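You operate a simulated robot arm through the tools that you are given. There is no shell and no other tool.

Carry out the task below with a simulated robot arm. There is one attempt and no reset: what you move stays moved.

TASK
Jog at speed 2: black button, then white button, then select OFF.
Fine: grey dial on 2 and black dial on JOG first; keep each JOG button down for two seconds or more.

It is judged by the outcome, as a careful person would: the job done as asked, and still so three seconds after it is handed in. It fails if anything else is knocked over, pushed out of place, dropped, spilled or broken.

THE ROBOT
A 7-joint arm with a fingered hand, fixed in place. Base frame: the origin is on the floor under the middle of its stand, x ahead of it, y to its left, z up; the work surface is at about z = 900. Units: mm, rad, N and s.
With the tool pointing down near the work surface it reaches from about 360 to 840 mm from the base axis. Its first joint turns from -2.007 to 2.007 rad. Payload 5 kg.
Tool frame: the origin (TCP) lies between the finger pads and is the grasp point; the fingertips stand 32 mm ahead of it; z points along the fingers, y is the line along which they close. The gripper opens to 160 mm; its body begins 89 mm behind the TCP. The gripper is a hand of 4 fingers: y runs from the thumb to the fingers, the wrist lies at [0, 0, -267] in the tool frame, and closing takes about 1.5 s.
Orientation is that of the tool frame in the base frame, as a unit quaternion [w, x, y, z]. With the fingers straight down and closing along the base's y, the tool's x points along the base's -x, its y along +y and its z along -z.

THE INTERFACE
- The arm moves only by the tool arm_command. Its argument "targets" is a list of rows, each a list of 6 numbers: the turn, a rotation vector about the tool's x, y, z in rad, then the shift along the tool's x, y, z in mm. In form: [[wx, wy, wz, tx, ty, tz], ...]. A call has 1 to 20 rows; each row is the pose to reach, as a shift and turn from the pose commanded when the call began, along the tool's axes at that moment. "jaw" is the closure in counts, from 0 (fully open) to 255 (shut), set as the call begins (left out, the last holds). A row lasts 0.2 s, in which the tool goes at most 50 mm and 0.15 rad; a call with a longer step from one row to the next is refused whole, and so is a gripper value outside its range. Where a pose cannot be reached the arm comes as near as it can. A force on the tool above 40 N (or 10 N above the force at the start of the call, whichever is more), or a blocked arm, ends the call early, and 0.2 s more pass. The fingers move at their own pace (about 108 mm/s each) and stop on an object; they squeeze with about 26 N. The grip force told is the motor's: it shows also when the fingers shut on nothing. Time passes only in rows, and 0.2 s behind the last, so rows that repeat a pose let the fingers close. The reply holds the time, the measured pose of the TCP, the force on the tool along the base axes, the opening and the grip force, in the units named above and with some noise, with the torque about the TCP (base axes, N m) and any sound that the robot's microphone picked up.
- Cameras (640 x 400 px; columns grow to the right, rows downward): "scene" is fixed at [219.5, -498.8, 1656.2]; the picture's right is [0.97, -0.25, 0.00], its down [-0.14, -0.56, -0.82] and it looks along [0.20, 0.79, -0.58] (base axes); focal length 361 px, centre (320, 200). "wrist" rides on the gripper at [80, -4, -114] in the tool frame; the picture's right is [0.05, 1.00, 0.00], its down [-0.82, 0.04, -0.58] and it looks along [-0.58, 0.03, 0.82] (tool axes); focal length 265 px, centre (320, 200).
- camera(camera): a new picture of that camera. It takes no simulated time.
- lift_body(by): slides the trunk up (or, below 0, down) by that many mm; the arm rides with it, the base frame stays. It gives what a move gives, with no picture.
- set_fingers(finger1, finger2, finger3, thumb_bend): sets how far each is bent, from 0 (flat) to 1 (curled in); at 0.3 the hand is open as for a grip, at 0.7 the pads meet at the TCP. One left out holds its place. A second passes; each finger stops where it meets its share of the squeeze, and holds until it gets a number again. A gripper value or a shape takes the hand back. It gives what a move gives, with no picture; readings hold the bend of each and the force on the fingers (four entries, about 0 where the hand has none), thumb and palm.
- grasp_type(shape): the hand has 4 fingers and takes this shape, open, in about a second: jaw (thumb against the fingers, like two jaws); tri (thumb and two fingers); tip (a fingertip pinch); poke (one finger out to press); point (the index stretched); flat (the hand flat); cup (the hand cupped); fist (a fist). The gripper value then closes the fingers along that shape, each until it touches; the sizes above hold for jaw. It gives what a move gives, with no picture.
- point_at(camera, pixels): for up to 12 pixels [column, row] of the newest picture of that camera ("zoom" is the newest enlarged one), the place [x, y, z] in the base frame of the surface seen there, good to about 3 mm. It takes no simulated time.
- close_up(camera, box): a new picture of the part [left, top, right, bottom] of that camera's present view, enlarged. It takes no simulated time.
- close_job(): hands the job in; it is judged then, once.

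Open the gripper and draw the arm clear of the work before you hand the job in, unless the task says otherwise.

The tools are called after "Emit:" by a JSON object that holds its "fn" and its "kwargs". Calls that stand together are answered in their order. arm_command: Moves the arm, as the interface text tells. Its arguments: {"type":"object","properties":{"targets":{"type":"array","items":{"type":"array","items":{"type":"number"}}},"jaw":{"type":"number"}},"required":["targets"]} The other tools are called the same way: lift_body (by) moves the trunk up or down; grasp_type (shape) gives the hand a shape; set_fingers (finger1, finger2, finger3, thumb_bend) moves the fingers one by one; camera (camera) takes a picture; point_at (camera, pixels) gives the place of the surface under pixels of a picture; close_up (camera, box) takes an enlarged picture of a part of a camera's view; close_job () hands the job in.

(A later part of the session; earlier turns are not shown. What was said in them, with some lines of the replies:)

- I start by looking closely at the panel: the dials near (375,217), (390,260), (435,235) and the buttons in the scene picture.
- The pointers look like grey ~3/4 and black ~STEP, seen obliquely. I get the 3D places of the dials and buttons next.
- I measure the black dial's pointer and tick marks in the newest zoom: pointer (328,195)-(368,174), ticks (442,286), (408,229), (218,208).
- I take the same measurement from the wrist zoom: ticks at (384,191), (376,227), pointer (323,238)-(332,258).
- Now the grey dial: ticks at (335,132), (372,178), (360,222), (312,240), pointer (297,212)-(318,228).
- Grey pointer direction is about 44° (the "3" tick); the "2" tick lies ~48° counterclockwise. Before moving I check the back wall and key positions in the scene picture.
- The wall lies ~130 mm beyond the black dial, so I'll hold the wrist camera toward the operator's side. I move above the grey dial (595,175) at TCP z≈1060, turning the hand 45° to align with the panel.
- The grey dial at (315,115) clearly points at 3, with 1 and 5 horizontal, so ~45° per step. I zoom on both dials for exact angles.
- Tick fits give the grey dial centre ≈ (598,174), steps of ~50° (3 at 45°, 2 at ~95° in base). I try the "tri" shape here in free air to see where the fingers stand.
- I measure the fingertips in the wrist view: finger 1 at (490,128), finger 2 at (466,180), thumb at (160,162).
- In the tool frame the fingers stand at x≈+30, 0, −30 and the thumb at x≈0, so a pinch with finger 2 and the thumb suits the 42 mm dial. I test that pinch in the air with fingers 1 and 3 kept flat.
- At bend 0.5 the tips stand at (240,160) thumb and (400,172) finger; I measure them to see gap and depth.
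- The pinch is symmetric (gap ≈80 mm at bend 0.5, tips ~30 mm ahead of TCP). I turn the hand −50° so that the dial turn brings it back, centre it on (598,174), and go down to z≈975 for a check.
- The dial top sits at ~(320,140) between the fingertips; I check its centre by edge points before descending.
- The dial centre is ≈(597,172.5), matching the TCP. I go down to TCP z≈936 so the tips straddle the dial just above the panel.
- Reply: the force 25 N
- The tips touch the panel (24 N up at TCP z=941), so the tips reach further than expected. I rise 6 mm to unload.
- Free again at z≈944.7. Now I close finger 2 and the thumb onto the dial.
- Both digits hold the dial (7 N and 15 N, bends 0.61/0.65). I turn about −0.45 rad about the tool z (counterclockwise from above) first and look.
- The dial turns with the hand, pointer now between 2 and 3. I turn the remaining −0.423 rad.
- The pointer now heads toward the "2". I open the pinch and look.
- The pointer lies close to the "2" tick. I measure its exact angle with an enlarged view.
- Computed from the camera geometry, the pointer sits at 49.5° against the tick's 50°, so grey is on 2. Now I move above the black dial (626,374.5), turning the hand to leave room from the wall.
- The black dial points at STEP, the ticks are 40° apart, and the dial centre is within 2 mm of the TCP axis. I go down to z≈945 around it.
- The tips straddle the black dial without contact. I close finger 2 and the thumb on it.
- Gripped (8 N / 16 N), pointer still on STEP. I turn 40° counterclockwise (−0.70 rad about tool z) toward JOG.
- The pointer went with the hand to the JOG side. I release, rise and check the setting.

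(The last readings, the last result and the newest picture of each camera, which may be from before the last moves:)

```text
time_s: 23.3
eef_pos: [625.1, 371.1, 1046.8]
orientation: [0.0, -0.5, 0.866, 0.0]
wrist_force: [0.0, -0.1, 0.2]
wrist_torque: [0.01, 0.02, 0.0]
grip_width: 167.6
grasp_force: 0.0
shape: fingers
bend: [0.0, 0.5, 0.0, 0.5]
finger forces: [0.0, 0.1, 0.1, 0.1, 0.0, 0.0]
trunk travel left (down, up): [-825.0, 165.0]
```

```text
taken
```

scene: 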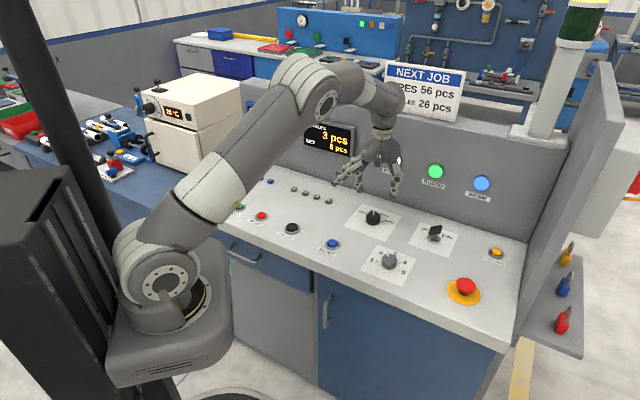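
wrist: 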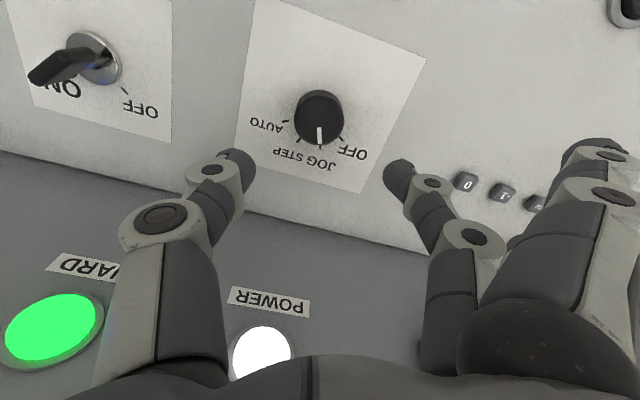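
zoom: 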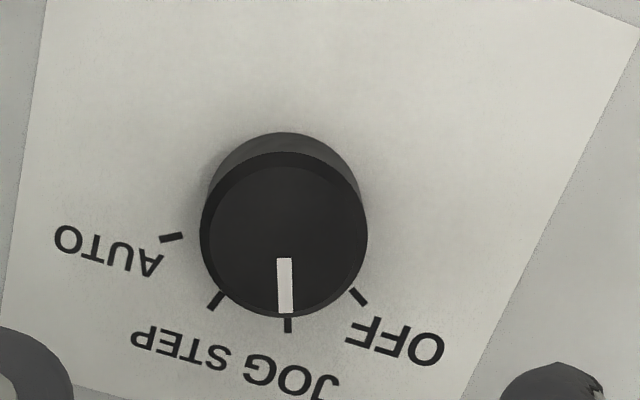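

The pointer is on the JOG tick. Next I move over the black JOG OUT button at (357,391), staying at z≈1060.

Emit:
{"fn": "arm_command", "kwargs": {"targets": [[0, 0, 0.03, 15, 30, -13], [0, 0, 0.07, 31, 65, -13], [0, 0, 0.11, 48, 100, -13], [0, 0, 0.15, 65, 135, -13], [0, 0, 0.19, 82, 170, -13], [0, 0, 0.23, 100, 207, -13], [0, 0, 0.262, 116.7, 242, -13], [0, 0, 0.262, 116.7, 242, -13]]}}

Emit:
{"fn": "grasp_type", "kwargs": {"shape": "poke"}}

Emit:
{"fn": "camera", "kwargs": {"camera": "wrist"}}

Emit:
{"fn": "close_up", "kwargs": {"camera": "scene", "box": [220, 120, 380, 260]}}

```text
time_s: 25.1
eef_pos: [359.2, 390.0, 1059.2]
orientation: [0.0, -0.384, 0.923, 0.0]
wrist_force: [-0.2, -1.1, 0.9]
wrist_torque: [0.01, -0.01, -0.01]
grip_width: 167.8
grasp_force: 0.0
shape: fingers
bend: [0.0, 0.5, 0.0, 0.5]
finger forces: [0.0, 0.0, 0.1, 0.0, 0.0, 0.1]
trunk travel left (down, up): [-825.0, 165.0]
```

```text
time_s: 26.0
eef_pos: [357.5, 390.6, 1060.2]
orientation: [0.0, -0.383, 0.924, 0.001]
wrist_force: [-1.1, 0.2, -1.1]
wrist_torque: [-0.02, -0.02, 0.0]
grip_width: 0.2
grasp_force: 0.0
shape: poke
bend: [1.0, 1.0, 1.0, 0.47]
finger forces: [0.1, 0.0, 0.0, 0.1, 0.0, 0.0]
trunk travel left (down, up): [-825.0, 165.0]
```

```text
taken
```

wrist: 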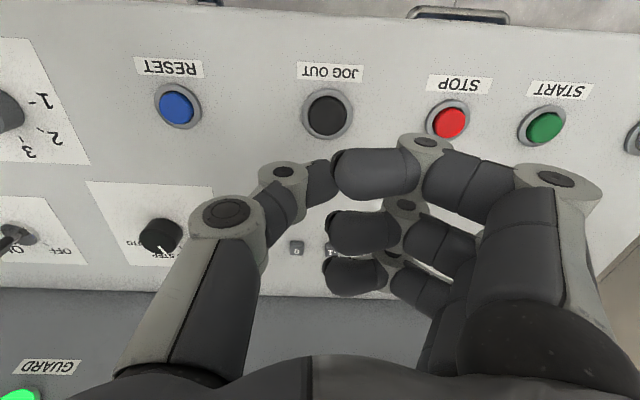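

```text
2.86 times, centred on (300, 190) of scene
```

zoom: 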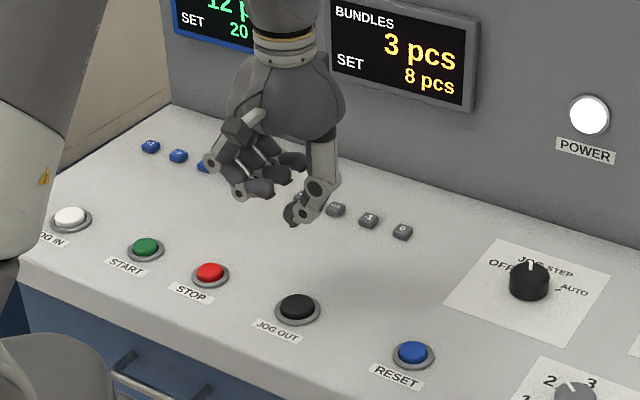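

In the poke shape the thumb stands out with its tip near (318,178) and the fingers are curled. I measure tip and knuckle places.

Emit:
{"fn": "point_at", "kwargs": {"camera": "wrist", "pixels": [[318, 165], [322, 178], [325, 195], [312, 185], [290, 200], [375, 155], [425, 142], [345, 165], [350, 215], [327, 115], [327, 100], [327, 132]]}}

Emit:
{"fn": "point_at", "kwargs": {"camera": "zoom", "pixels": [[290, 213], [293, 222], [305, 215], [240, 192], [255, 187], [297, 305], [297, 293], [297, 322], [280, 310], [315, 308], [297, 331]]}}

Emit:
{"fn": "close_up", "kwargs": {"camera": "wrist", "box": [230, 60, 450, 220]}}

```text
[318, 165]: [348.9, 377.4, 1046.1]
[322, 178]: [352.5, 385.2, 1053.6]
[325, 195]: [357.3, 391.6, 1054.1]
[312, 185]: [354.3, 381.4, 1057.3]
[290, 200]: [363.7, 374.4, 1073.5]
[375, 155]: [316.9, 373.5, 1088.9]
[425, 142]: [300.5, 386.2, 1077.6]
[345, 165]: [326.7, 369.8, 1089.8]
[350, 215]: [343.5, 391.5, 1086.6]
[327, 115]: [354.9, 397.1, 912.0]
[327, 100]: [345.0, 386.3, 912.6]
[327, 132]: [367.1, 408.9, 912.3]
```

```text
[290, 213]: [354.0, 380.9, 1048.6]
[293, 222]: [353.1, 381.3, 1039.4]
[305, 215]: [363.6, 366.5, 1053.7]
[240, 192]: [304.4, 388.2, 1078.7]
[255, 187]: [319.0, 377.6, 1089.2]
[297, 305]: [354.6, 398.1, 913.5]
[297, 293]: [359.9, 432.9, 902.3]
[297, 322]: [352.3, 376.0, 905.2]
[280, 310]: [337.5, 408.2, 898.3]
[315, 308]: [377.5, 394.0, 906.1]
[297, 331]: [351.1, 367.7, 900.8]
```

```text
2.50 times, centred on (340, 140) of wrist
```

zoom: 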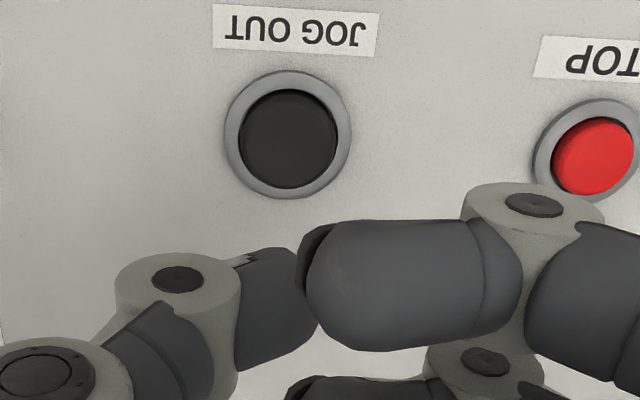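

The black button's cap centre is ≈(356,397,912), radius ~16. I zoom in on the thumb tip for its lowest point.

Emit:
{"fn": "close_up", "kwargs": {"camera": "scene", "box": [270, 170, 330, 210]}}

```text
10.00 times, centred on (300, 190) of scene
```

zoom: 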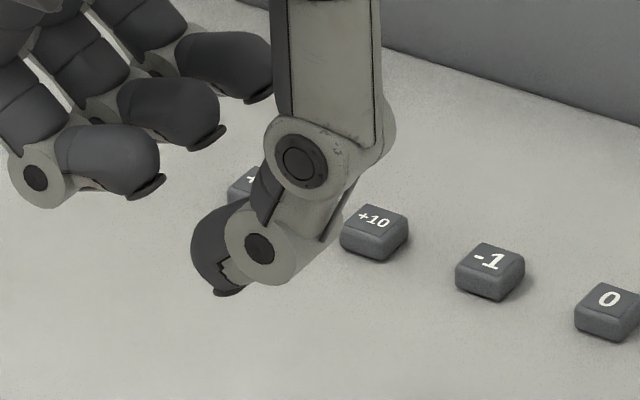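

I measure the thumb's tip (220,290) and joint (262,280) in this zoom.

Emit:
{"fn": "point_at", "kwargs": {"camera": "zoom", "pixels": [[220, 290], [205, 265], [215, 225], [262, 248], [265, 280], [240, 270], [300, 158], [320, 230], [210, 278]]}}

```text
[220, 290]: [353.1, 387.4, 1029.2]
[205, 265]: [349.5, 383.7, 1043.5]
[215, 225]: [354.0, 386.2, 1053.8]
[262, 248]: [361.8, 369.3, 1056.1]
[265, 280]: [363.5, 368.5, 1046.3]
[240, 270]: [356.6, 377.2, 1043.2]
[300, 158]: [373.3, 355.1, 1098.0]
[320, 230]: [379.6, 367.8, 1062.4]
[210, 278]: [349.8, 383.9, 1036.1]
```

The thumb tip is ~31 mm ahead of the TCP, nearly on the tool axis. I lower it to just above the black button (TCP z≈948).

Emit:
{"fn": "arm_command", "kwargs": {"targets": [[0, 0, 0, -3, 3, 20], [0, 0, 0, -6.3, 5.6, 45], [0, 0, 0, -6.3, 5.6, 70], [0, 0, 0, -6.3, 5.6, 90], [0, 0, 0, -6.3, 5.6, 105], [0, 0, 0, -6.3, 5.6, 112], [0, 0, 0, -6.3, 5.6, 112]]}}

Emit:
{"fn": "camera", "kwargs": {"camera": "wrist"}}

Emit:
{"fn": "close_up", "kwargs": {"camera": "scene", "box": [260, 195, 332, 250]}}

```text
time_s: 27.6
eef_pos: [356.3, 399.5, 946.8]
orientation: [0.0, -0.384, 0.923, 0.001]
wrist_force: [0.0, 0.3, 0.3]
wrist_torque: [-0.04, 0.04, -0.01]
grip_width: 0.0
grasp_force: 0.1
shape: poke
bend: [1.0, 1.0, 1.0, 0.47]
finger forces: [0.0, 0.0, 0.1, 0.0, 0.1, 0.0]
trunk travel left (down, up): [-825.0, 165.0]
```

```text
taken
```

wrist: 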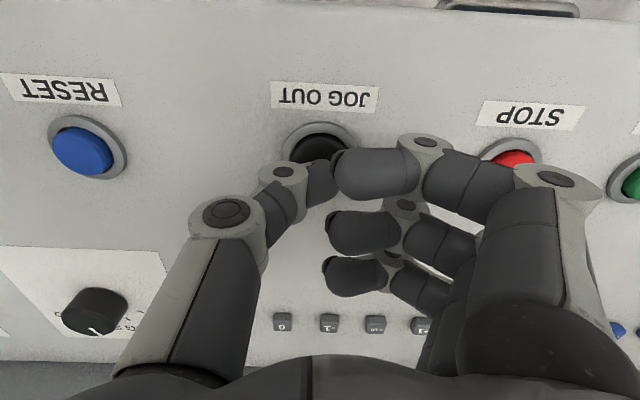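

```text
7.27 times, centred on (296, 222) of scene
```

zoom: 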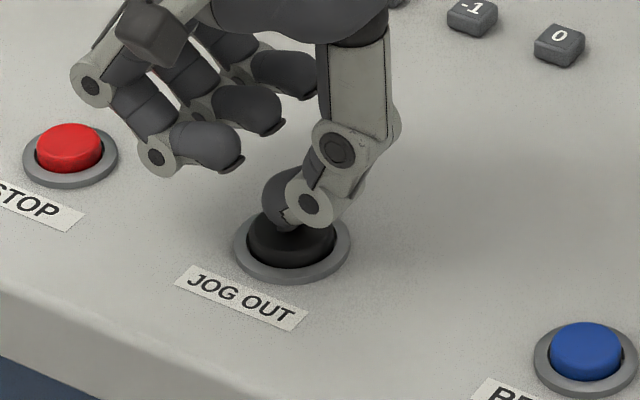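

The thumb tip sits over the black button cap. I press down slowly 8 mm and hold there, then read the force before deciding to go deeper.

Emit:
{"fn": "arm_command", "kwargs": {"targets": [[0, 0, 0, 0, 0, 2], [0, 0, 0, 0, 0, 4], [0, 0, 0, 0, 0, 6], [0, 0, 0, 0, 0, 8], [0, 0, 0, 0, 0, 8]]}}

Emit:
{"fn": "close_up", "kwargs": {"camera": "scene", "box": [260, 195, 332, 250]}}

Emit:
{"fn": "camera", "kwargs": {"camera": "scene"}}

```text
time_s: 28.8
eef_pos: [357.7, 399.2, 940.9]
orientation: [0.001, -0.384, 0.923, 0.001]
wrist_force: [0.4, -0.5, 14.7]
wrist_torque: [0.04, 0.02, -0.01]
grip_width: 0.0
grasp_force: 0.1
shape: poke
bend: [1.0, 1.0, 1.0, 0.47]
finger forces: [0.1, 0.1, 0.0, 0.0, 15.1, 0.0]
trunk travel left (down, up): [-825.0, 165.0]
heard: click
```

```text
7.27 times, centred on (296, 222) of scene
```

zoom: 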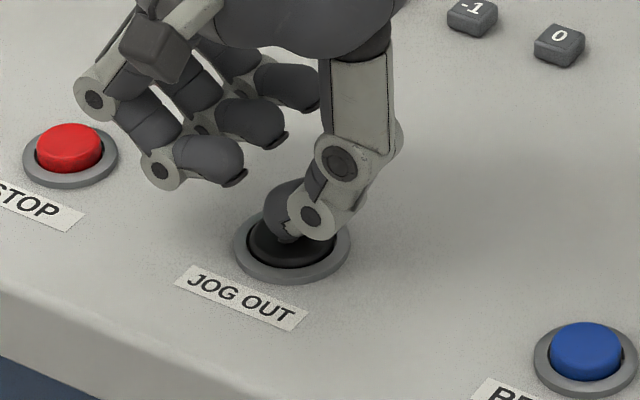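

```text
taken
```

scene: 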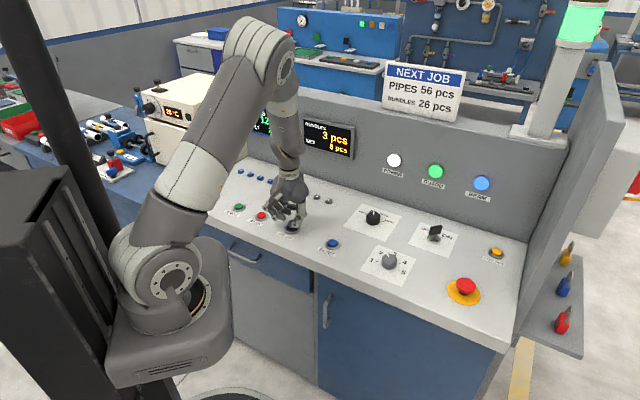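

A click was heard, force 14.7 N, and the signal lamp turned green at (582,22): the jog is running. I hold a touch deeper (1 mm) for 3 s more.

Emit:
{"fn": "arm_command", "kwargs": {"targets": [[0, 0, 0, 0, 0, 1], [0, 0, 0, 0, 0, 1], [0, 0, 0, 0, 0, 1], [0, 0, 0, 0, 0, 1], [0, 0, 0, 0, 0, 1], [0, 0, 0, 0, 0, 1], [0, 0, 0, 0, 0, 1], [0, 0, 0, 0, 0, 1], [0, 0, 0, 0, 0, 1], [0, 0, 0, 0, 0, 1], [0, 0, 0, 0, 0, 1], [0, 0, 0, 0, 0, 1], [0, 0, 0, 0, 0, 1], [0, 0, 0, 0, 0, 1], [0, 0, 0, 0, 0, 1]]}}

Emit:
{"fn": "camera", "kwargs": {"camera": "scene"}}

```text
time_s: 32.0
eef_pos: [359.5, 398.4, 938.7]
orientation: [0.0, -0.383, 0.924, 0.0]
wrist_force: [9.7, -1.4, 30.5]
wrist_torque: [0.11, -0.17, -0.07]
grip_width: 0.0
grasp_force: 0.0
shape: poke
bend: [1.0, 1.0, 1.0, 0.48]
finger forces: [0.1, 0.1, 0.0, 0.0, 31.1, 0.1]
trunk travel left (down, up): [-825.0, 165.0]
```

```text
taken
```

scene: 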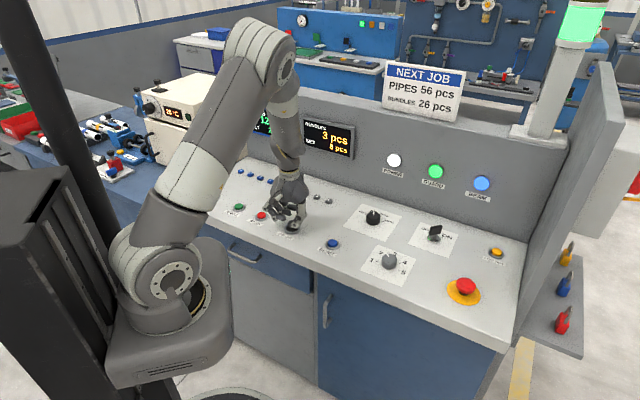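

Held for over 3 s with the lamp green. I lift straight up and move left along the panel to the white JOG IN button near (110,637).

Emit:
{"fn": "arm_command", "kwargs": {"targets": [[0, 0, 0, 0, 0, -10], [0, 0, 0, 0, 0, -30], [0, 0, 0, 0, 0, -60], [0, 0, 0, 0, 0, -90]]}}

Emit:
{"fn": "arm_command", "kwargs": {"targets": [[0, 0, 0, 0, 30, 0], [0, 0, 0, 1, 70, 0], [0, 0, 0, 1, 110, 0], [0, 0, 0, 2, 150, 0], [0, 0, 0, 2, 190, 0], [0, 0, 0, 3, 230, 0], [0, 0, 0, 3, 270, 0], [0, 0, 0, 4, 310, 0], [0, 0, 0, 4, 335, 0], [0, 0, 0, 4, 343, 0], [0, 0, 0, 4, 343, 0]]}}

Emit:
{"fn": "camera", "kwargs": {"camera": "wrist"}}

Emit:
{"fn": "camera", "kwargs": {"camera": "scene"}}

```text
time_s: 33.0
eef_pos: [358.7, 398.4, 1027.4]
orientation: [-0.001, -0.384, 0.923, 0.0]
wrist_force: [0.6, -0.5, -0.6]
wrist_torque: [0.01, 0.03, 0.01]
grip_width: 0.2
grasp_force: 0.1
shape: poke
bend: [1.0, 1.0, 1.0, 0.47]
finger forces: [0.1, 0.1, 0.0, 0.1, 0.0, 0.0]
trunk travel left (down, up): [-825.0, 165.0]
```

```text
time_s: 35.4
eef_pos: [110.7, 637.8, 1029.3]
orientation: [0.001, -0.383, 0.924, 0.0]
wrist_force: [-0.1, 0.0, 0.4]
wrist_torque: [0.03, -0.01, 0.03]
grip_width: 0.1
grasp_force: 0.0
shape: poke
bend: [1.0, 1.0, 1.0, 0.47]
finger forces: [0.0, 0.1, 0.1, 0.1, 0.0, 0.0]
trunk travel left (down, up): [-825.0, 165.0]
```

```text
taken
```

wrist: 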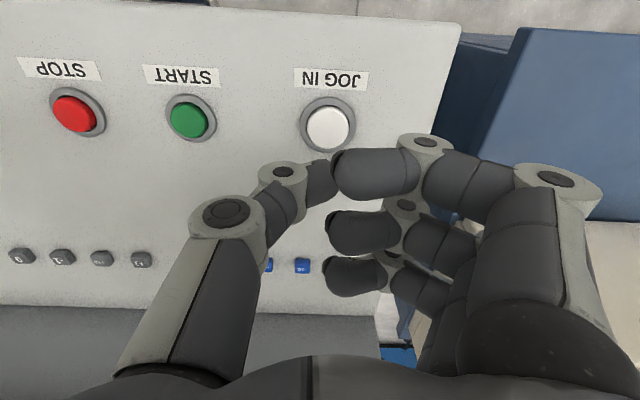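

```text
taken
```

scene: 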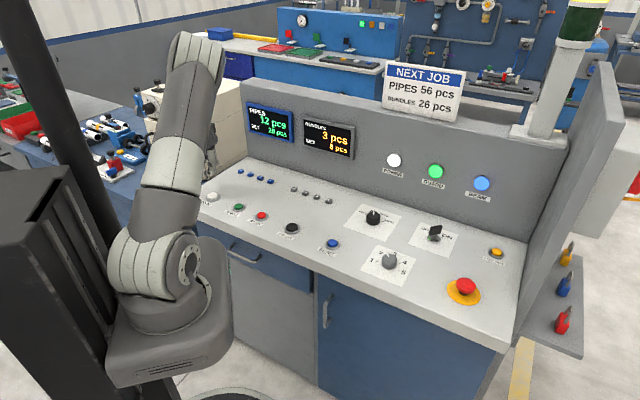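

The lamp went off after release, and the white button shows at (329,128) in the wrist view. I measure its centre.

Emit:
{"fn": "point_at", "kwargs": {"camera": "wrist", "pixels": [[329, 128], [329, 109], [330, 147], [309, 128], [348, 128], [320, 163], [322, 178]]}}

Emit:
{"fn": "close_up", "kwargs": {"camera": "wrist", "box": [260, 70, 420, 210]}}

```text
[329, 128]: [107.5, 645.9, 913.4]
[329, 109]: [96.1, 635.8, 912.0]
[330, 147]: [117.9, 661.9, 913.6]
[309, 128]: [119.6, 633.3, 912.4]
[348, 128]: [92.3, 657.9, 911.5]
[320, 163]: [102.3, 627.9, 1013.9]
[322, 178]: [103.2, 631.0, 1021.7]
```

```text
2.86 times, centred on (340, 140) of wrist
```

zoom: 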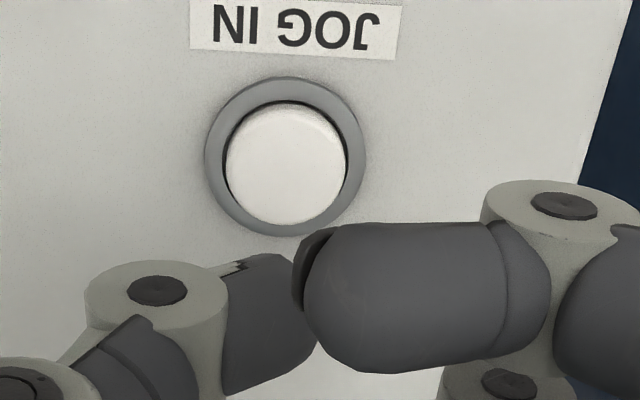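

White cap centre ≈(107,646.5,912). I descend to just above it (TCP z≈948).

Emit:
{"fn": "arm_command", "kwargs": {"targets": [[0, 0, 0, -3, 4, 15], [0, 0, 0, -6, 9, 35], [0, 0, 0, -6, 9, 55], [0, 0, 0, -6, 9, 70], [0, 0, 0, -6, 9, 78], [0, 0, 0, -6, 9, 81], [0, 0, 0, -6, 9, 81]]}}

Emit:
{"fn": "camera", "kwargs": {"camera": "wrist"}}

Emit:
{"fn": "close_up", "kwargs": {"camera": "wrist", "box": [260, 100, 400, 220]}}

Emit:
{"fn": "close_up", "kwargs": {"camera": "scene", "box": [180, 170, 252, 225]}}

```text
time_s: 37.0
eef_pos: [110.6, 649.1, 948.1]
orientation: [0.0, -0.384, 0.923, 0.0]
wrist_force: [0.9, -0.2, 0.5]
wrist_torque: [0.02, 0.01, -0.01]
grip_width: 0.0
grasp_force: 0.0
shape: poke
bend: [1.0, 1.0, 1.0, 0.47]
finger forces: [0.0, 0.0, 0.0, 0.1, 0.0, 0.1]
trunk travel left (down, up): [-825.0, 165.0]
```

```text
taken
```

wrist: 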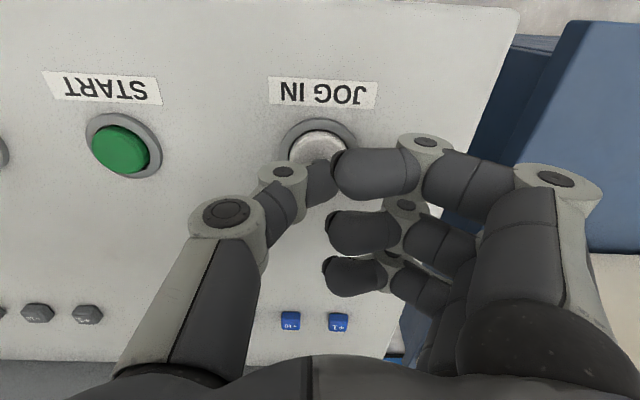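

```text
3.33 times, centred on (330, 160) of wrist
```

zoom: 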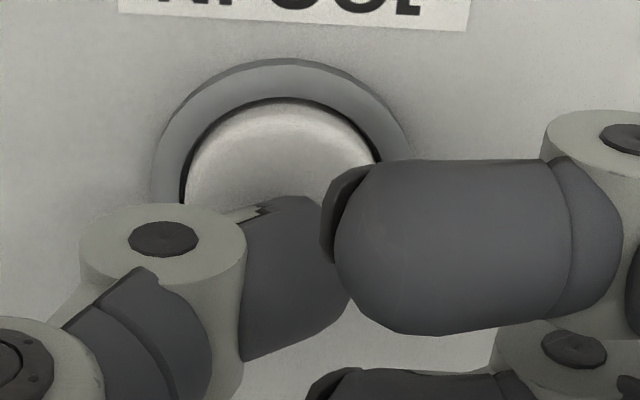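

```text
7.27 times, centred on (216, 198) of scene
```

zoom: 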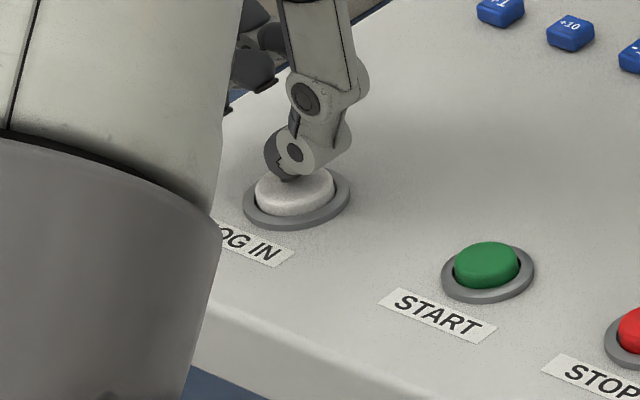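

The thumb is over the white cap. Before pressing I check the nearby beige cabinet at (610,300) and blue table at (570,100) for clearance.

Emit:
{"fn": "point_at", "kwargs": {"camera": "wrist", "pixels": [[620, 300], [600, 100], [500, 120], [430, 370], [632, 380], [400, 350]]}}

```text
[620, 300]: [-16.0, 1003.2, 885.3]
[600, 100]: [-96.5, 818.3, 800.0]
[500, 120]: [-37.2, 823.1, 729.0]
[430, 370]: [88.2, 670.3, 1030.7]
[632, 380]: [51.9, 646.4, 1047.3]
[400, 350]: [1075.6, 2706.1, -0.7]
```

Everything nearby is well clear and lower. I press the white button down 8 mm slowly.

Emit:
{"fn": "arm_command", "kwargs": {"targets": [[0, 0, 0, 0.5, 0, 2], [0, 0, 0, 0.5, 0, 4], [0, 0, 0, 0.5, 0, 6], [0, 0, 0, 0.5, 0, 8], [0, 0, 0, 0.5, 0, 9], [0, 0, 0, 0.5, 0, 9]]}}

Emit:
{"fn": "camera", "kwargs": {"camera": "scene"}}

```text
time_s: 38.4
eef_pos: [110.1, 649.1, 940.8]
orientation: [0.001, -0.384, 0.923, 0.001]
wrist_force: [3.0, -3.6, 22.5]
wrist_torque: [-0.08, -0.04, 0.03]
grip_width: 0.0
grasp_force: 0.0
shape: poke
bend: [1.0, 1.0, 1.0, 0.47]
finger forces: [0.1, 0.0, 0.0, 0.0, 22.0, 0.0]
trunk travel left (down, up): [-825.0, 165.0]
heard: click
```

```text
taken
```

scene: 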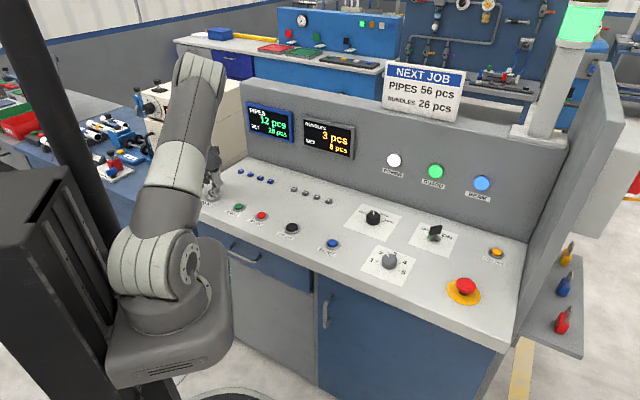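

A click at 22 N and the lamp is green again. I hold for 3 s more.

Emit:
{"fn": "arm_command", "kwargs": {"targets": [[0, 0, 0, 0, 0, 0.3], [0, 0, 0, 0, 0, 0.3], [0, 0, 0, 0, 0, 0.3], [0, 0, 0, 0, 0, 0.3], [0, 0, 0, 0, 0, 0.3], [0, 0, 0, 0, 0, 0.3], [0, 0, 0, 0, 0, 0.3], [0, 0, 0, 0, 0, 0.3], [0, 0, 0, 0, 0, 0.3], [0, 0, 0, 0, 0, 0.3], [0, 0, 0, 0, 0, 0.3], [0, 0, 0, 0, 0, 0.3], [0, 0, 0, 0, 0, 0.3], [0, 0, 0, 0, 0, 0.3], [0, 0, 0, 0, 0, 0.3]]}}

Emit:
{"fn": "camera", "kwargs": {"camera": "scene"}}

```text
time_s: 41.6
eef_pos: [110.0, 647.0, 939.3]
orientation: [0.001, -0.384, 0.923, 0.001]
wrist_force: [8.7, -2.2, 30.8]
wrist_torque: [0.04, -0.16, -0.04]
grip_width: 0.2
grasp_force: 0.1
shape: poke
bend: [1.0, 1.0, 1.0, 0.48]
finger forces: [0.0, 0.1, 0.0, 0.0, 29.6, 0.0]
trunk travel left (down, up): [-825.0, 165.0]
```

```text
taken
```

scene: 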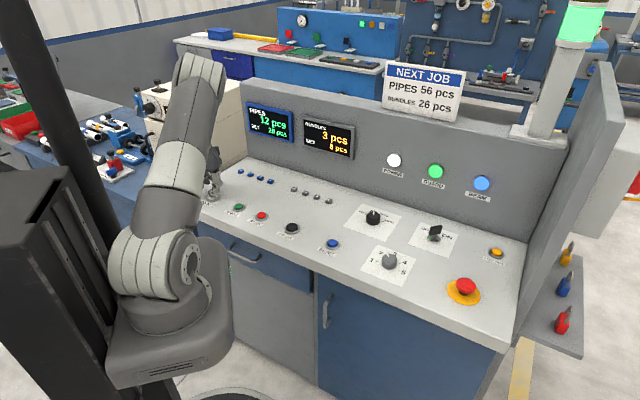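

Held well over 2 s. I lift off, then travel back toward the black dial at z≈1040.

Emit:
{"fn": "arm_command", "kwargs": {"targets": [[0, 0, 0, 0, 0, -10], [0, 0, 0, 0, 0, -30], [0, 0, 0, 0, 0, -65], [0, 0, 0, 0, 0, -100], [0, 0, 0, 0, 0, -107]]}}

Emit:
{"fn": "arm_command", "kwargs": {"targets": [[0, 0, 0.031, -12.2, -40, 0], [0, 0, 0.062, -24.3, -80, 0], [0, 0, 0.093, -36.5, -120, 0], [0, 0, 0.125, -48.7, -160, 0], [0, 0, 0.156, -60.9, -200, 0], [0, 0, 0.187, -73, -240, 0], [0, 0, 0.218, -85.2, -280, 0], [0, 0, 0.249, -97.4, -320, 0], [0, 0, 0.28, -109.5, -359.5, 0], [0, 0, 0.311, -121.7, -399.5, 0], [0, 0, 0.343, -133.9, -439.5, 0], [0, 0, 0.374, -146, -479.4, 0], [0, 0, 0.405, -158.2, -519.4, 0], [0, 0, 0.436, -170.4, -559.3, 0], [0, 0, 0.436, -170.4, -559.3, 0]]}}

Emit:
{"fn": "set_fingers", "kwargs": {"finger1": 0.0, "finger2": 0.5, "finger3": 0.0, "thumb_bend": 0.5}}

Emit:
{"fn": "camera", "kwargs": {"camera": "wrist"}}

Emit:
{"fn": "close_up", "kwargs": {"camera": "wrist", "box": [250, 50, 410, 170]}}

Emit:
{"fn": "camera", "kwargs": {"camera": "scene"}}

```text
time_s: 42.8
eef_pos: [110.2, 648.5, 1045.3]
orientation: [0.0, -0.385, 0.923, 0.0]
wrist_force: [-0.2, -0.4, -0.3]
wrist_torque: [0.02, -0.02, 0.02]
grip_width: 0.2
grasp_force: 0.0
shape: poke
bend: [1.0, 1.0, 1.0, 0.47]
finger forces: [0.0, 0.0, 0.1, 0.1, 0.1, 0.0]
trunk travel left (down, up): [-825.0, 165.0]
```

```text
time_s: 46.0
eef_pos: [626.6, 375.4, 1043.4]
orientation: [0.0, -0.175, 0.985, 0.0]
wrist_force: [-0.3, 0.4, -0.1]
wrist_torque: [-0.05, 0.04, 0.02]
grip_width: 0.0
grasp_force: 0.0
shape: poke
bend: [1.0, 1.0, 1.0, 0.47]
finger forces: [0.0, 0.0, 0.0, 0.0, 0.0, 0.1]
trunk travel left (down, up): [-825.0, 165.0]
```

```text
time_s: 47.0
eef_pos: [626.0, 375.4, 1043.7]
orientation: [0.0, -0.175, 0.985, 0.0]
wrist_force: [-0.4, -0.7, 0.3]
wrist_torque: [0.0, -0.02, 0.0]
grip_width: 167.8
grasp_force: 0.1
shape: fingers
bend: [0.0, 0.5, 0.0, 0.5]
finger forces: [0.1, 0.1, 0.0, 0.1, 0.0, 0.1]
trunk travel left (down, up): [-825.0, 165.0]
```

```text
taken
```

wrist: 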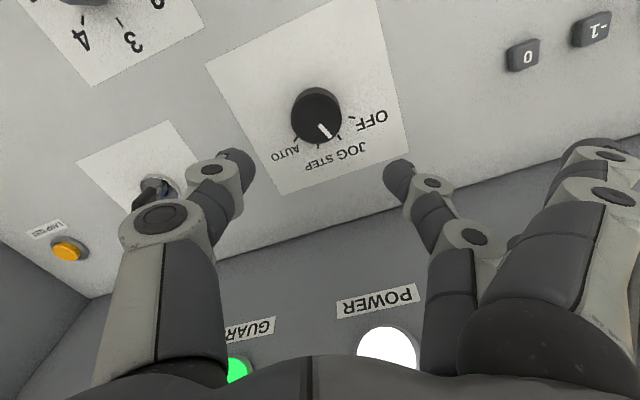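

```text
3.33 times, centred on (330, 110) of wrist
```

zoom: 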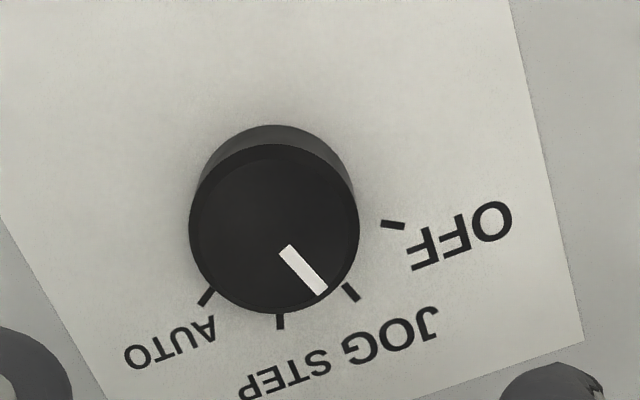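

```text
taken
```

scene: 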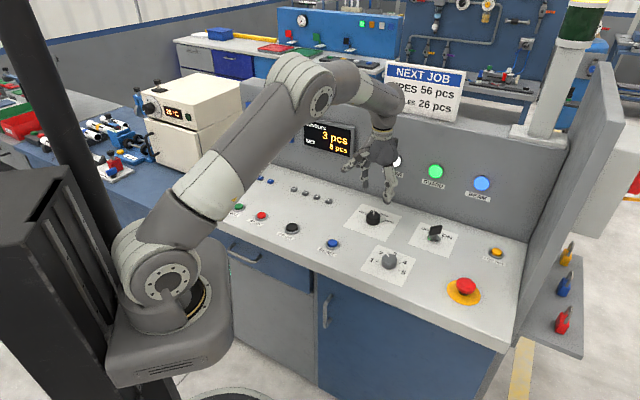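

The pointer is still on JOG, and the dial sits ~3 mm to the −y side compared with the former approach. I correct for that and descend to z≈946.

Emit:
{"fn": "arm_command", "kwargs": {"targets": [[0, 0, 0, 0.5, -2, 25], [0, 0, 0, 1, -3.2, 50], [0, 0, 0, 1, -3.2, 70], [0, 0, 0, 1, -3.2, 85], [0, 0, 0, 1, -3.2, 93], [0, 0, 0, 1, -3.2, 98], [0, 0, 0, 1, -3.2, 98]]}}

Emit:
{"fn": "camera", "kwargs": {"camera": "wrist"}}

```text
time_s: 48.6
eef_pos: [627.6, 371.4, 946.1]
orientation: [0.0, -0.175, 0.985, 0.0]
wrist_force: [-0.2, -0.5, -0.4]
wrist_torque: [0.0, -0.02, 0.02]
grip_width: 167.8
grasp_force: 0.0
shape: fingers
bend: [0.0, 0.5, 0.0, 0.5]
finger forces: [0.0, 0.0, 0.0, 0.1, 0.0, 0.0]
trunk travel left (down, up): [-825.0, 165.0]
```

```text
taken
```

wrist: 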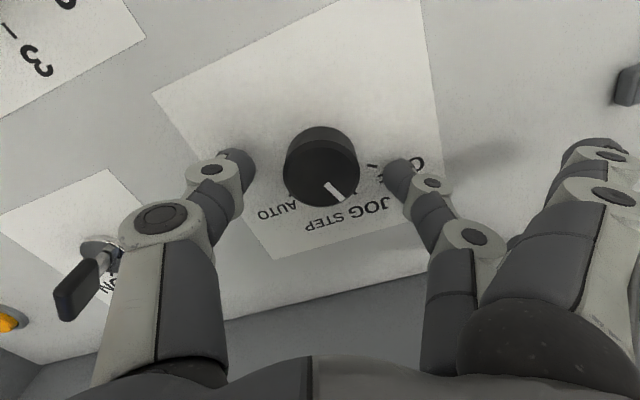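

The hand is around the dial as before, with no contact. I close the pinch on it.

Emit:
{"fn": "set_fingers", "kwargs": {"finger2": 0.7, "thumb_bend": 0.7}}

Emit:
{"fn": "arm_command", "kwargs": {"targets": [[0, 0, -0.08, 0, 0, 0], [0, 0, -0.16, 0, 0, 0], [0, 0, -0.24, 0, 0, 0], [0, 0, -0.32, 0, 0, 0], [0, 0, -0.4, 0, 0, 0], [0, 0, -0.48, 0, 0, 0], [0, 0, -0.56, 0, 0, 0], [0, 0, -0.64, 0, 0, 0], [0, 0, -0.7, 0, 0, 0], [0, 0, -0.7, 0, 0, 0]]}}

Emit:
{"fn": "camera", "kwargs": {"camera": "wrist"}}

Emit:
{"fn": "close_up", "kwargs": {"camera": "scene", "box": [310, 150, 450, 250]}}

```text
time_s: 49.6
eef_pos: [627.0, 368.3, 945.9]
orientation: [0.0, -0.175, 0.985, 0.0]
wrist_force: [1.2, -7.8, -7.3]
wrist_torque: [0.0, 0.03, 0.0]
grip_width: 146.0
grasp_force: 11.5
shape: fingers
bend: [0.0, 0.6, 0.0, 0.64]
finger forces: [0.0, 7.5, 0.1, 0.0, 15.5, 0.0]
trunk travel left (down, up): [-825.0, 165.0]
```

```text
time_s: 51.8
eef_pos: [628.3, 371.8, 946.1]
orientation: [-0.001, -0.502, 0.865, 0.0]
wrist_force: [6.7, -4.4, -11.9]
wrist_torque: [-0.01, -0.01, -0.04]
grip_width: 147.0
grasp_force: 11.4
shape: fingers
bend: [0.0, 0.6, 0.0, 0.64]
finger forces: [0.0, 7.0, 0.0, 0.0, 16.0, 0.0]
trunk travel left (down, up): [-825.0, 165.0]
```

```text
taken
```

wrist: 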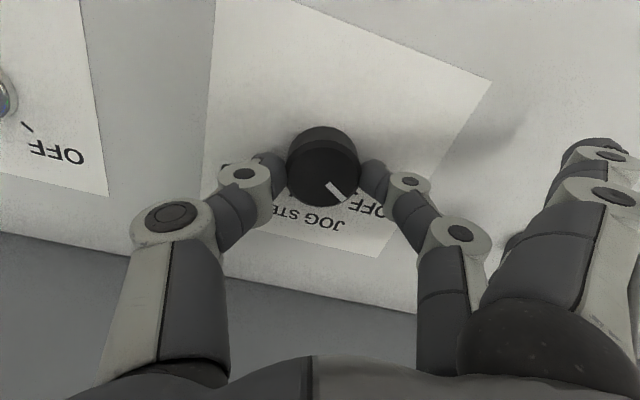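

```text
4.00 times, centred on (380, 200) of scene
```

zoom: 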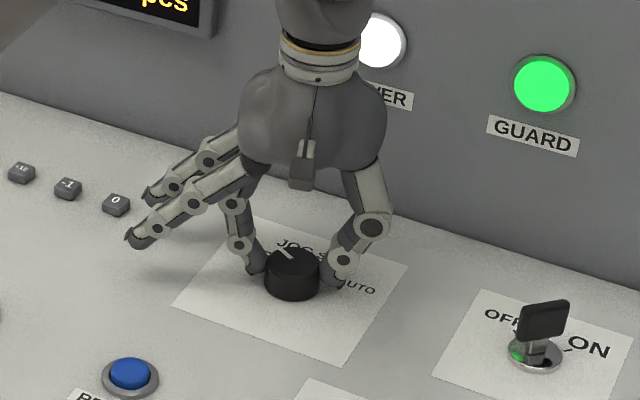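

The dial turned with the hand; the pointer now heads to OFF. I release, rise and check.

Emit:
{"fn": "set_fingers", "kwargs": {"finger2": 0.5, "thumb_bend": 0.5}}

Emit:
{"fn": "arm_command", "kwargs": {"targets": [[0, 0, 0, 0, 0, -20], [0, 0, 0, 0, 0, -50], [0, 0, 0, 0, 0, -80], [0, 0, 0, 0, 0, -100], [0, 0, 0, 0, 0, -100]]}}

Emit:
{"fn": "camera", "kwargs": {"camera": "wrist"}}

Emit:
{"fn": "close_up", "kwargs": {"camera": "wrist", "box": [250, 50, 410, 170]}}

Emit:
{"fn": "camera", "kwargs": {"camera": "scene"}}

```text
time_s: 52.8
eef_pos: [626.2, 371.1, 947.2]
orientation: [0.001, -0.501, 0.865, 0.0]
wrist_force: [-0.1, 0.4, 0.5]
wrist_torque: [0.03, 0.01, 0.01]
grip_width: 167.7
grasp_force: 0.0
shape: fingers
bend: [0.0, 0.5, 0.0, 0.5]
finger forces: [0.0, 0.0, 0.0, 0.1, 0.0, 0.0]
trunk travel left (down, up): [-825.0, 165.0]
```

```text
time_s: 54.0
eef_pos: [624.8, 370.9, 1047.3]
orientation: [0.0, -0.502, 0.865, 0.0]
wrist_force: [-0.5, -0.5, 0.4]
wrist_torque: [-0.03, -0.02, 0.03]
grip_width: 167.5
grasp_force: 0.1
shape: fingers
bend: [0.0, 0.5, 0.0, 0.5]
finger forces: [0.0, 0.0, 0.1, 0.0, 0.0, 0.0]
trunk travel left (down, up): [-825.0, 165.0]
```

```text
taken
```

wrist: 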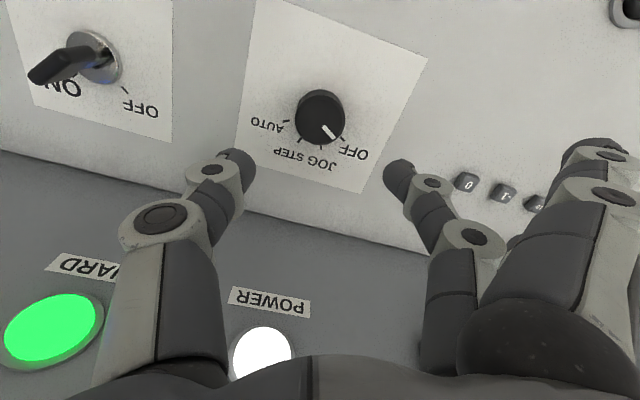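

```text
3.33 times, centred on (330, 110) of wrist
```

zoom: 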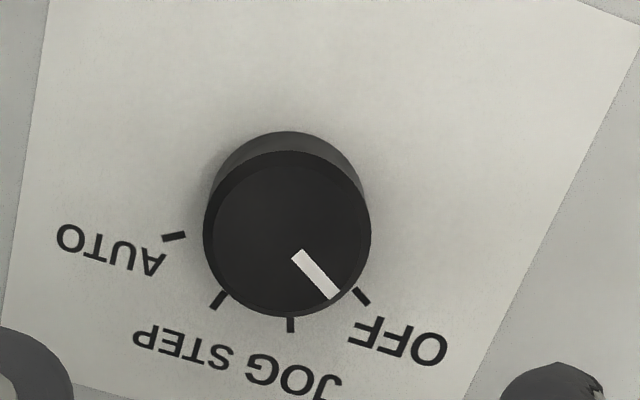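

```text
taken
```

scene: 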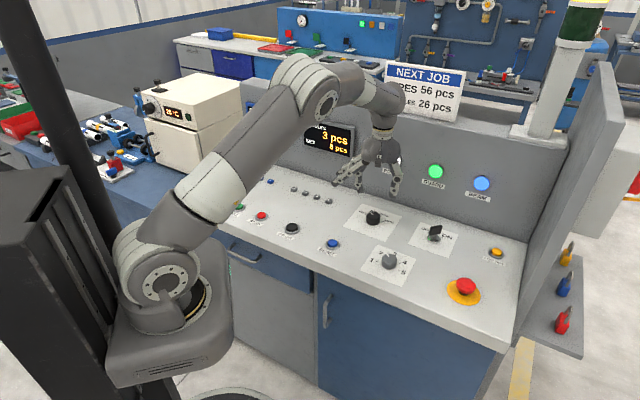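

By geometry the pointer and the OFF tick both lie at 44.7°: OFF is selected. I draw the arm back up toward its starting place and open the hand.

Emit:
{"fn": "arm_command", "kwargs": {"targets": [[0, 0, 0.08, 5, 10, -30], [0, 0, 0.16, 15, 30, -60], [0, 0, 0.24, 30, 60, -90], [0, 0, 0.32, 48, 90, -120], [0, 0, 0.4, 65, 120, -150], [0, 0, 0.48, 80, 145, -180], [0, 0, 0.56, 95, 170, -205], [0, 0, 0.64, 105, 190, -214], [0, 0, 0.72, 110, 200, -214], [0, 0, 0.8, 110, 200, -214]]}}

Emit:
{"fn": "grasp_type", "kwargs": {"shape": "jaw"}}

Emit:
{"fn": "camera", "kwargs": {"camera": "scene"}}

Emit:
{"fn": "close_up", "kwargs": {"camera": "scene", "box": [320, 190, 480, 290]}}

Emit:
{"fn": "close_up", "kwargs": {"camera": "scene", "box": [180, 160, 340, 260]}}

Emit:
{"fn": "camera", "kwargs": {"camera": "wrist"}}

```text
time_s: 56.2
eef_pos: [398.5, 375.6, 1260.3]
orientation: [0.0, -0.125, 0.992, 0.0]
wrist_force: [-0.5, 0.1, -0.1]
wrist_torque: [0.0, -0.01, 0.02]
grip_width: 167.5
grasp_force: 0.1
shape: fingers
bend: [0.0, 0.5, 0.0, 0.5]
finger forces: [0.1, 0.1, 0.0, 0.1, 0.0, 0.0]
trunk travel left (down, up): [-825.0, 165.0]
```

```text
time_s: 57.1
eef_pos: [398.4, 376.0, 1260.3]
orientation: [0.0, -0.125, 0.992, 0.0]
wrist_force: [-0.4, -0.1, -0.6]
wrist_torque: [-0.01, 0.05, -0.01]
grip_width: 160.0
grasp_force: 0.1
shape: jaw
bend: [0.3, 0.3, 0.3, 0.3]
finger forces: [0.0, 0.0, 0.0, 0.1, 0.0, 0.0]
trunk travel left (down, up): [-825.0, 165.0]
```

```text
taken
```

scene: 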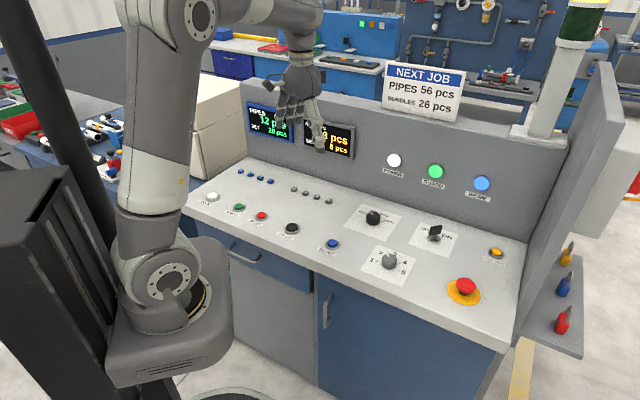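

```text
4.00 times, centred on (400, 240) of scene
```

zoom: 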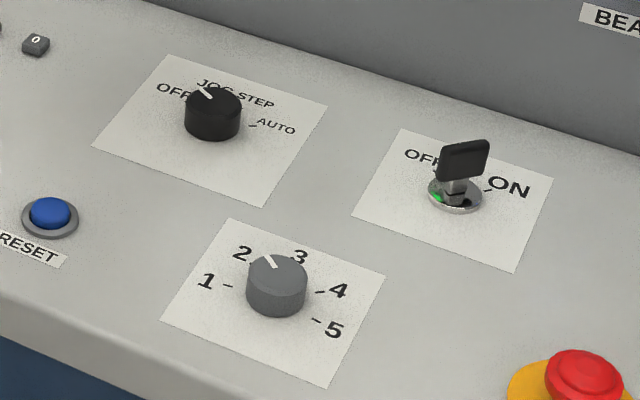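

```text
4.00 times, centred on (260, 210) of scene
```

zoom: 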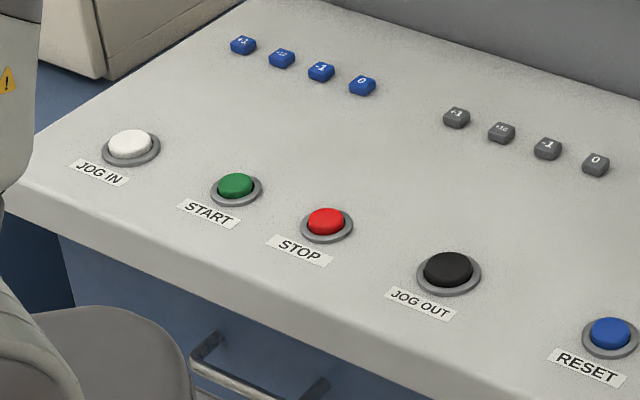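

```text
taken
```

wrist: 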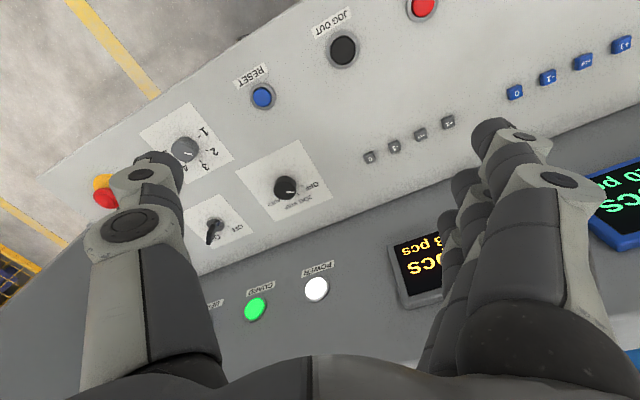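

The grey dial stands at 2, the black dial at OFF, and both JOG buttons are back up. Key, counters and lamps are as before, the arm is clear and the hand is open, so I hand in the job.

Emit:
{"fn": "close_job", "kwargs": {}}

```text
The job is handed in.
```

The jog job is finished and handed in; the interface gave no verdict, only that it was received.

| Step | What I did | Check |
|---|---|---|
| Grey dial | Turned from 3 to 2 | Pointer within about half a degree of the 2 mark |
| Black dial | Turned from STEP to JOG | Pointer on the JOG mark |
| Black button (JOG OUT) | Held down a little over 3 seconds | Click heard; signal lamp green while held |
| White button (JOG IN) | Held down a little over 3 seconds | Click heard; signal lamp green while held |
| Black dial | Turned from JOG to OFF | Pointer on the OFF mark |

I took "select OFF" to mean the black dial, since it carries the JOG position. I did not touch the key switch, which also has an OFF position; it still reads ON.

Early on, the fingertips pressed the panel beside the grey dial with about 25 N. I backed off, and nothing was moved or marked that I could see. The last pictures show nothing else out of place, with the arm clear and the hand open.
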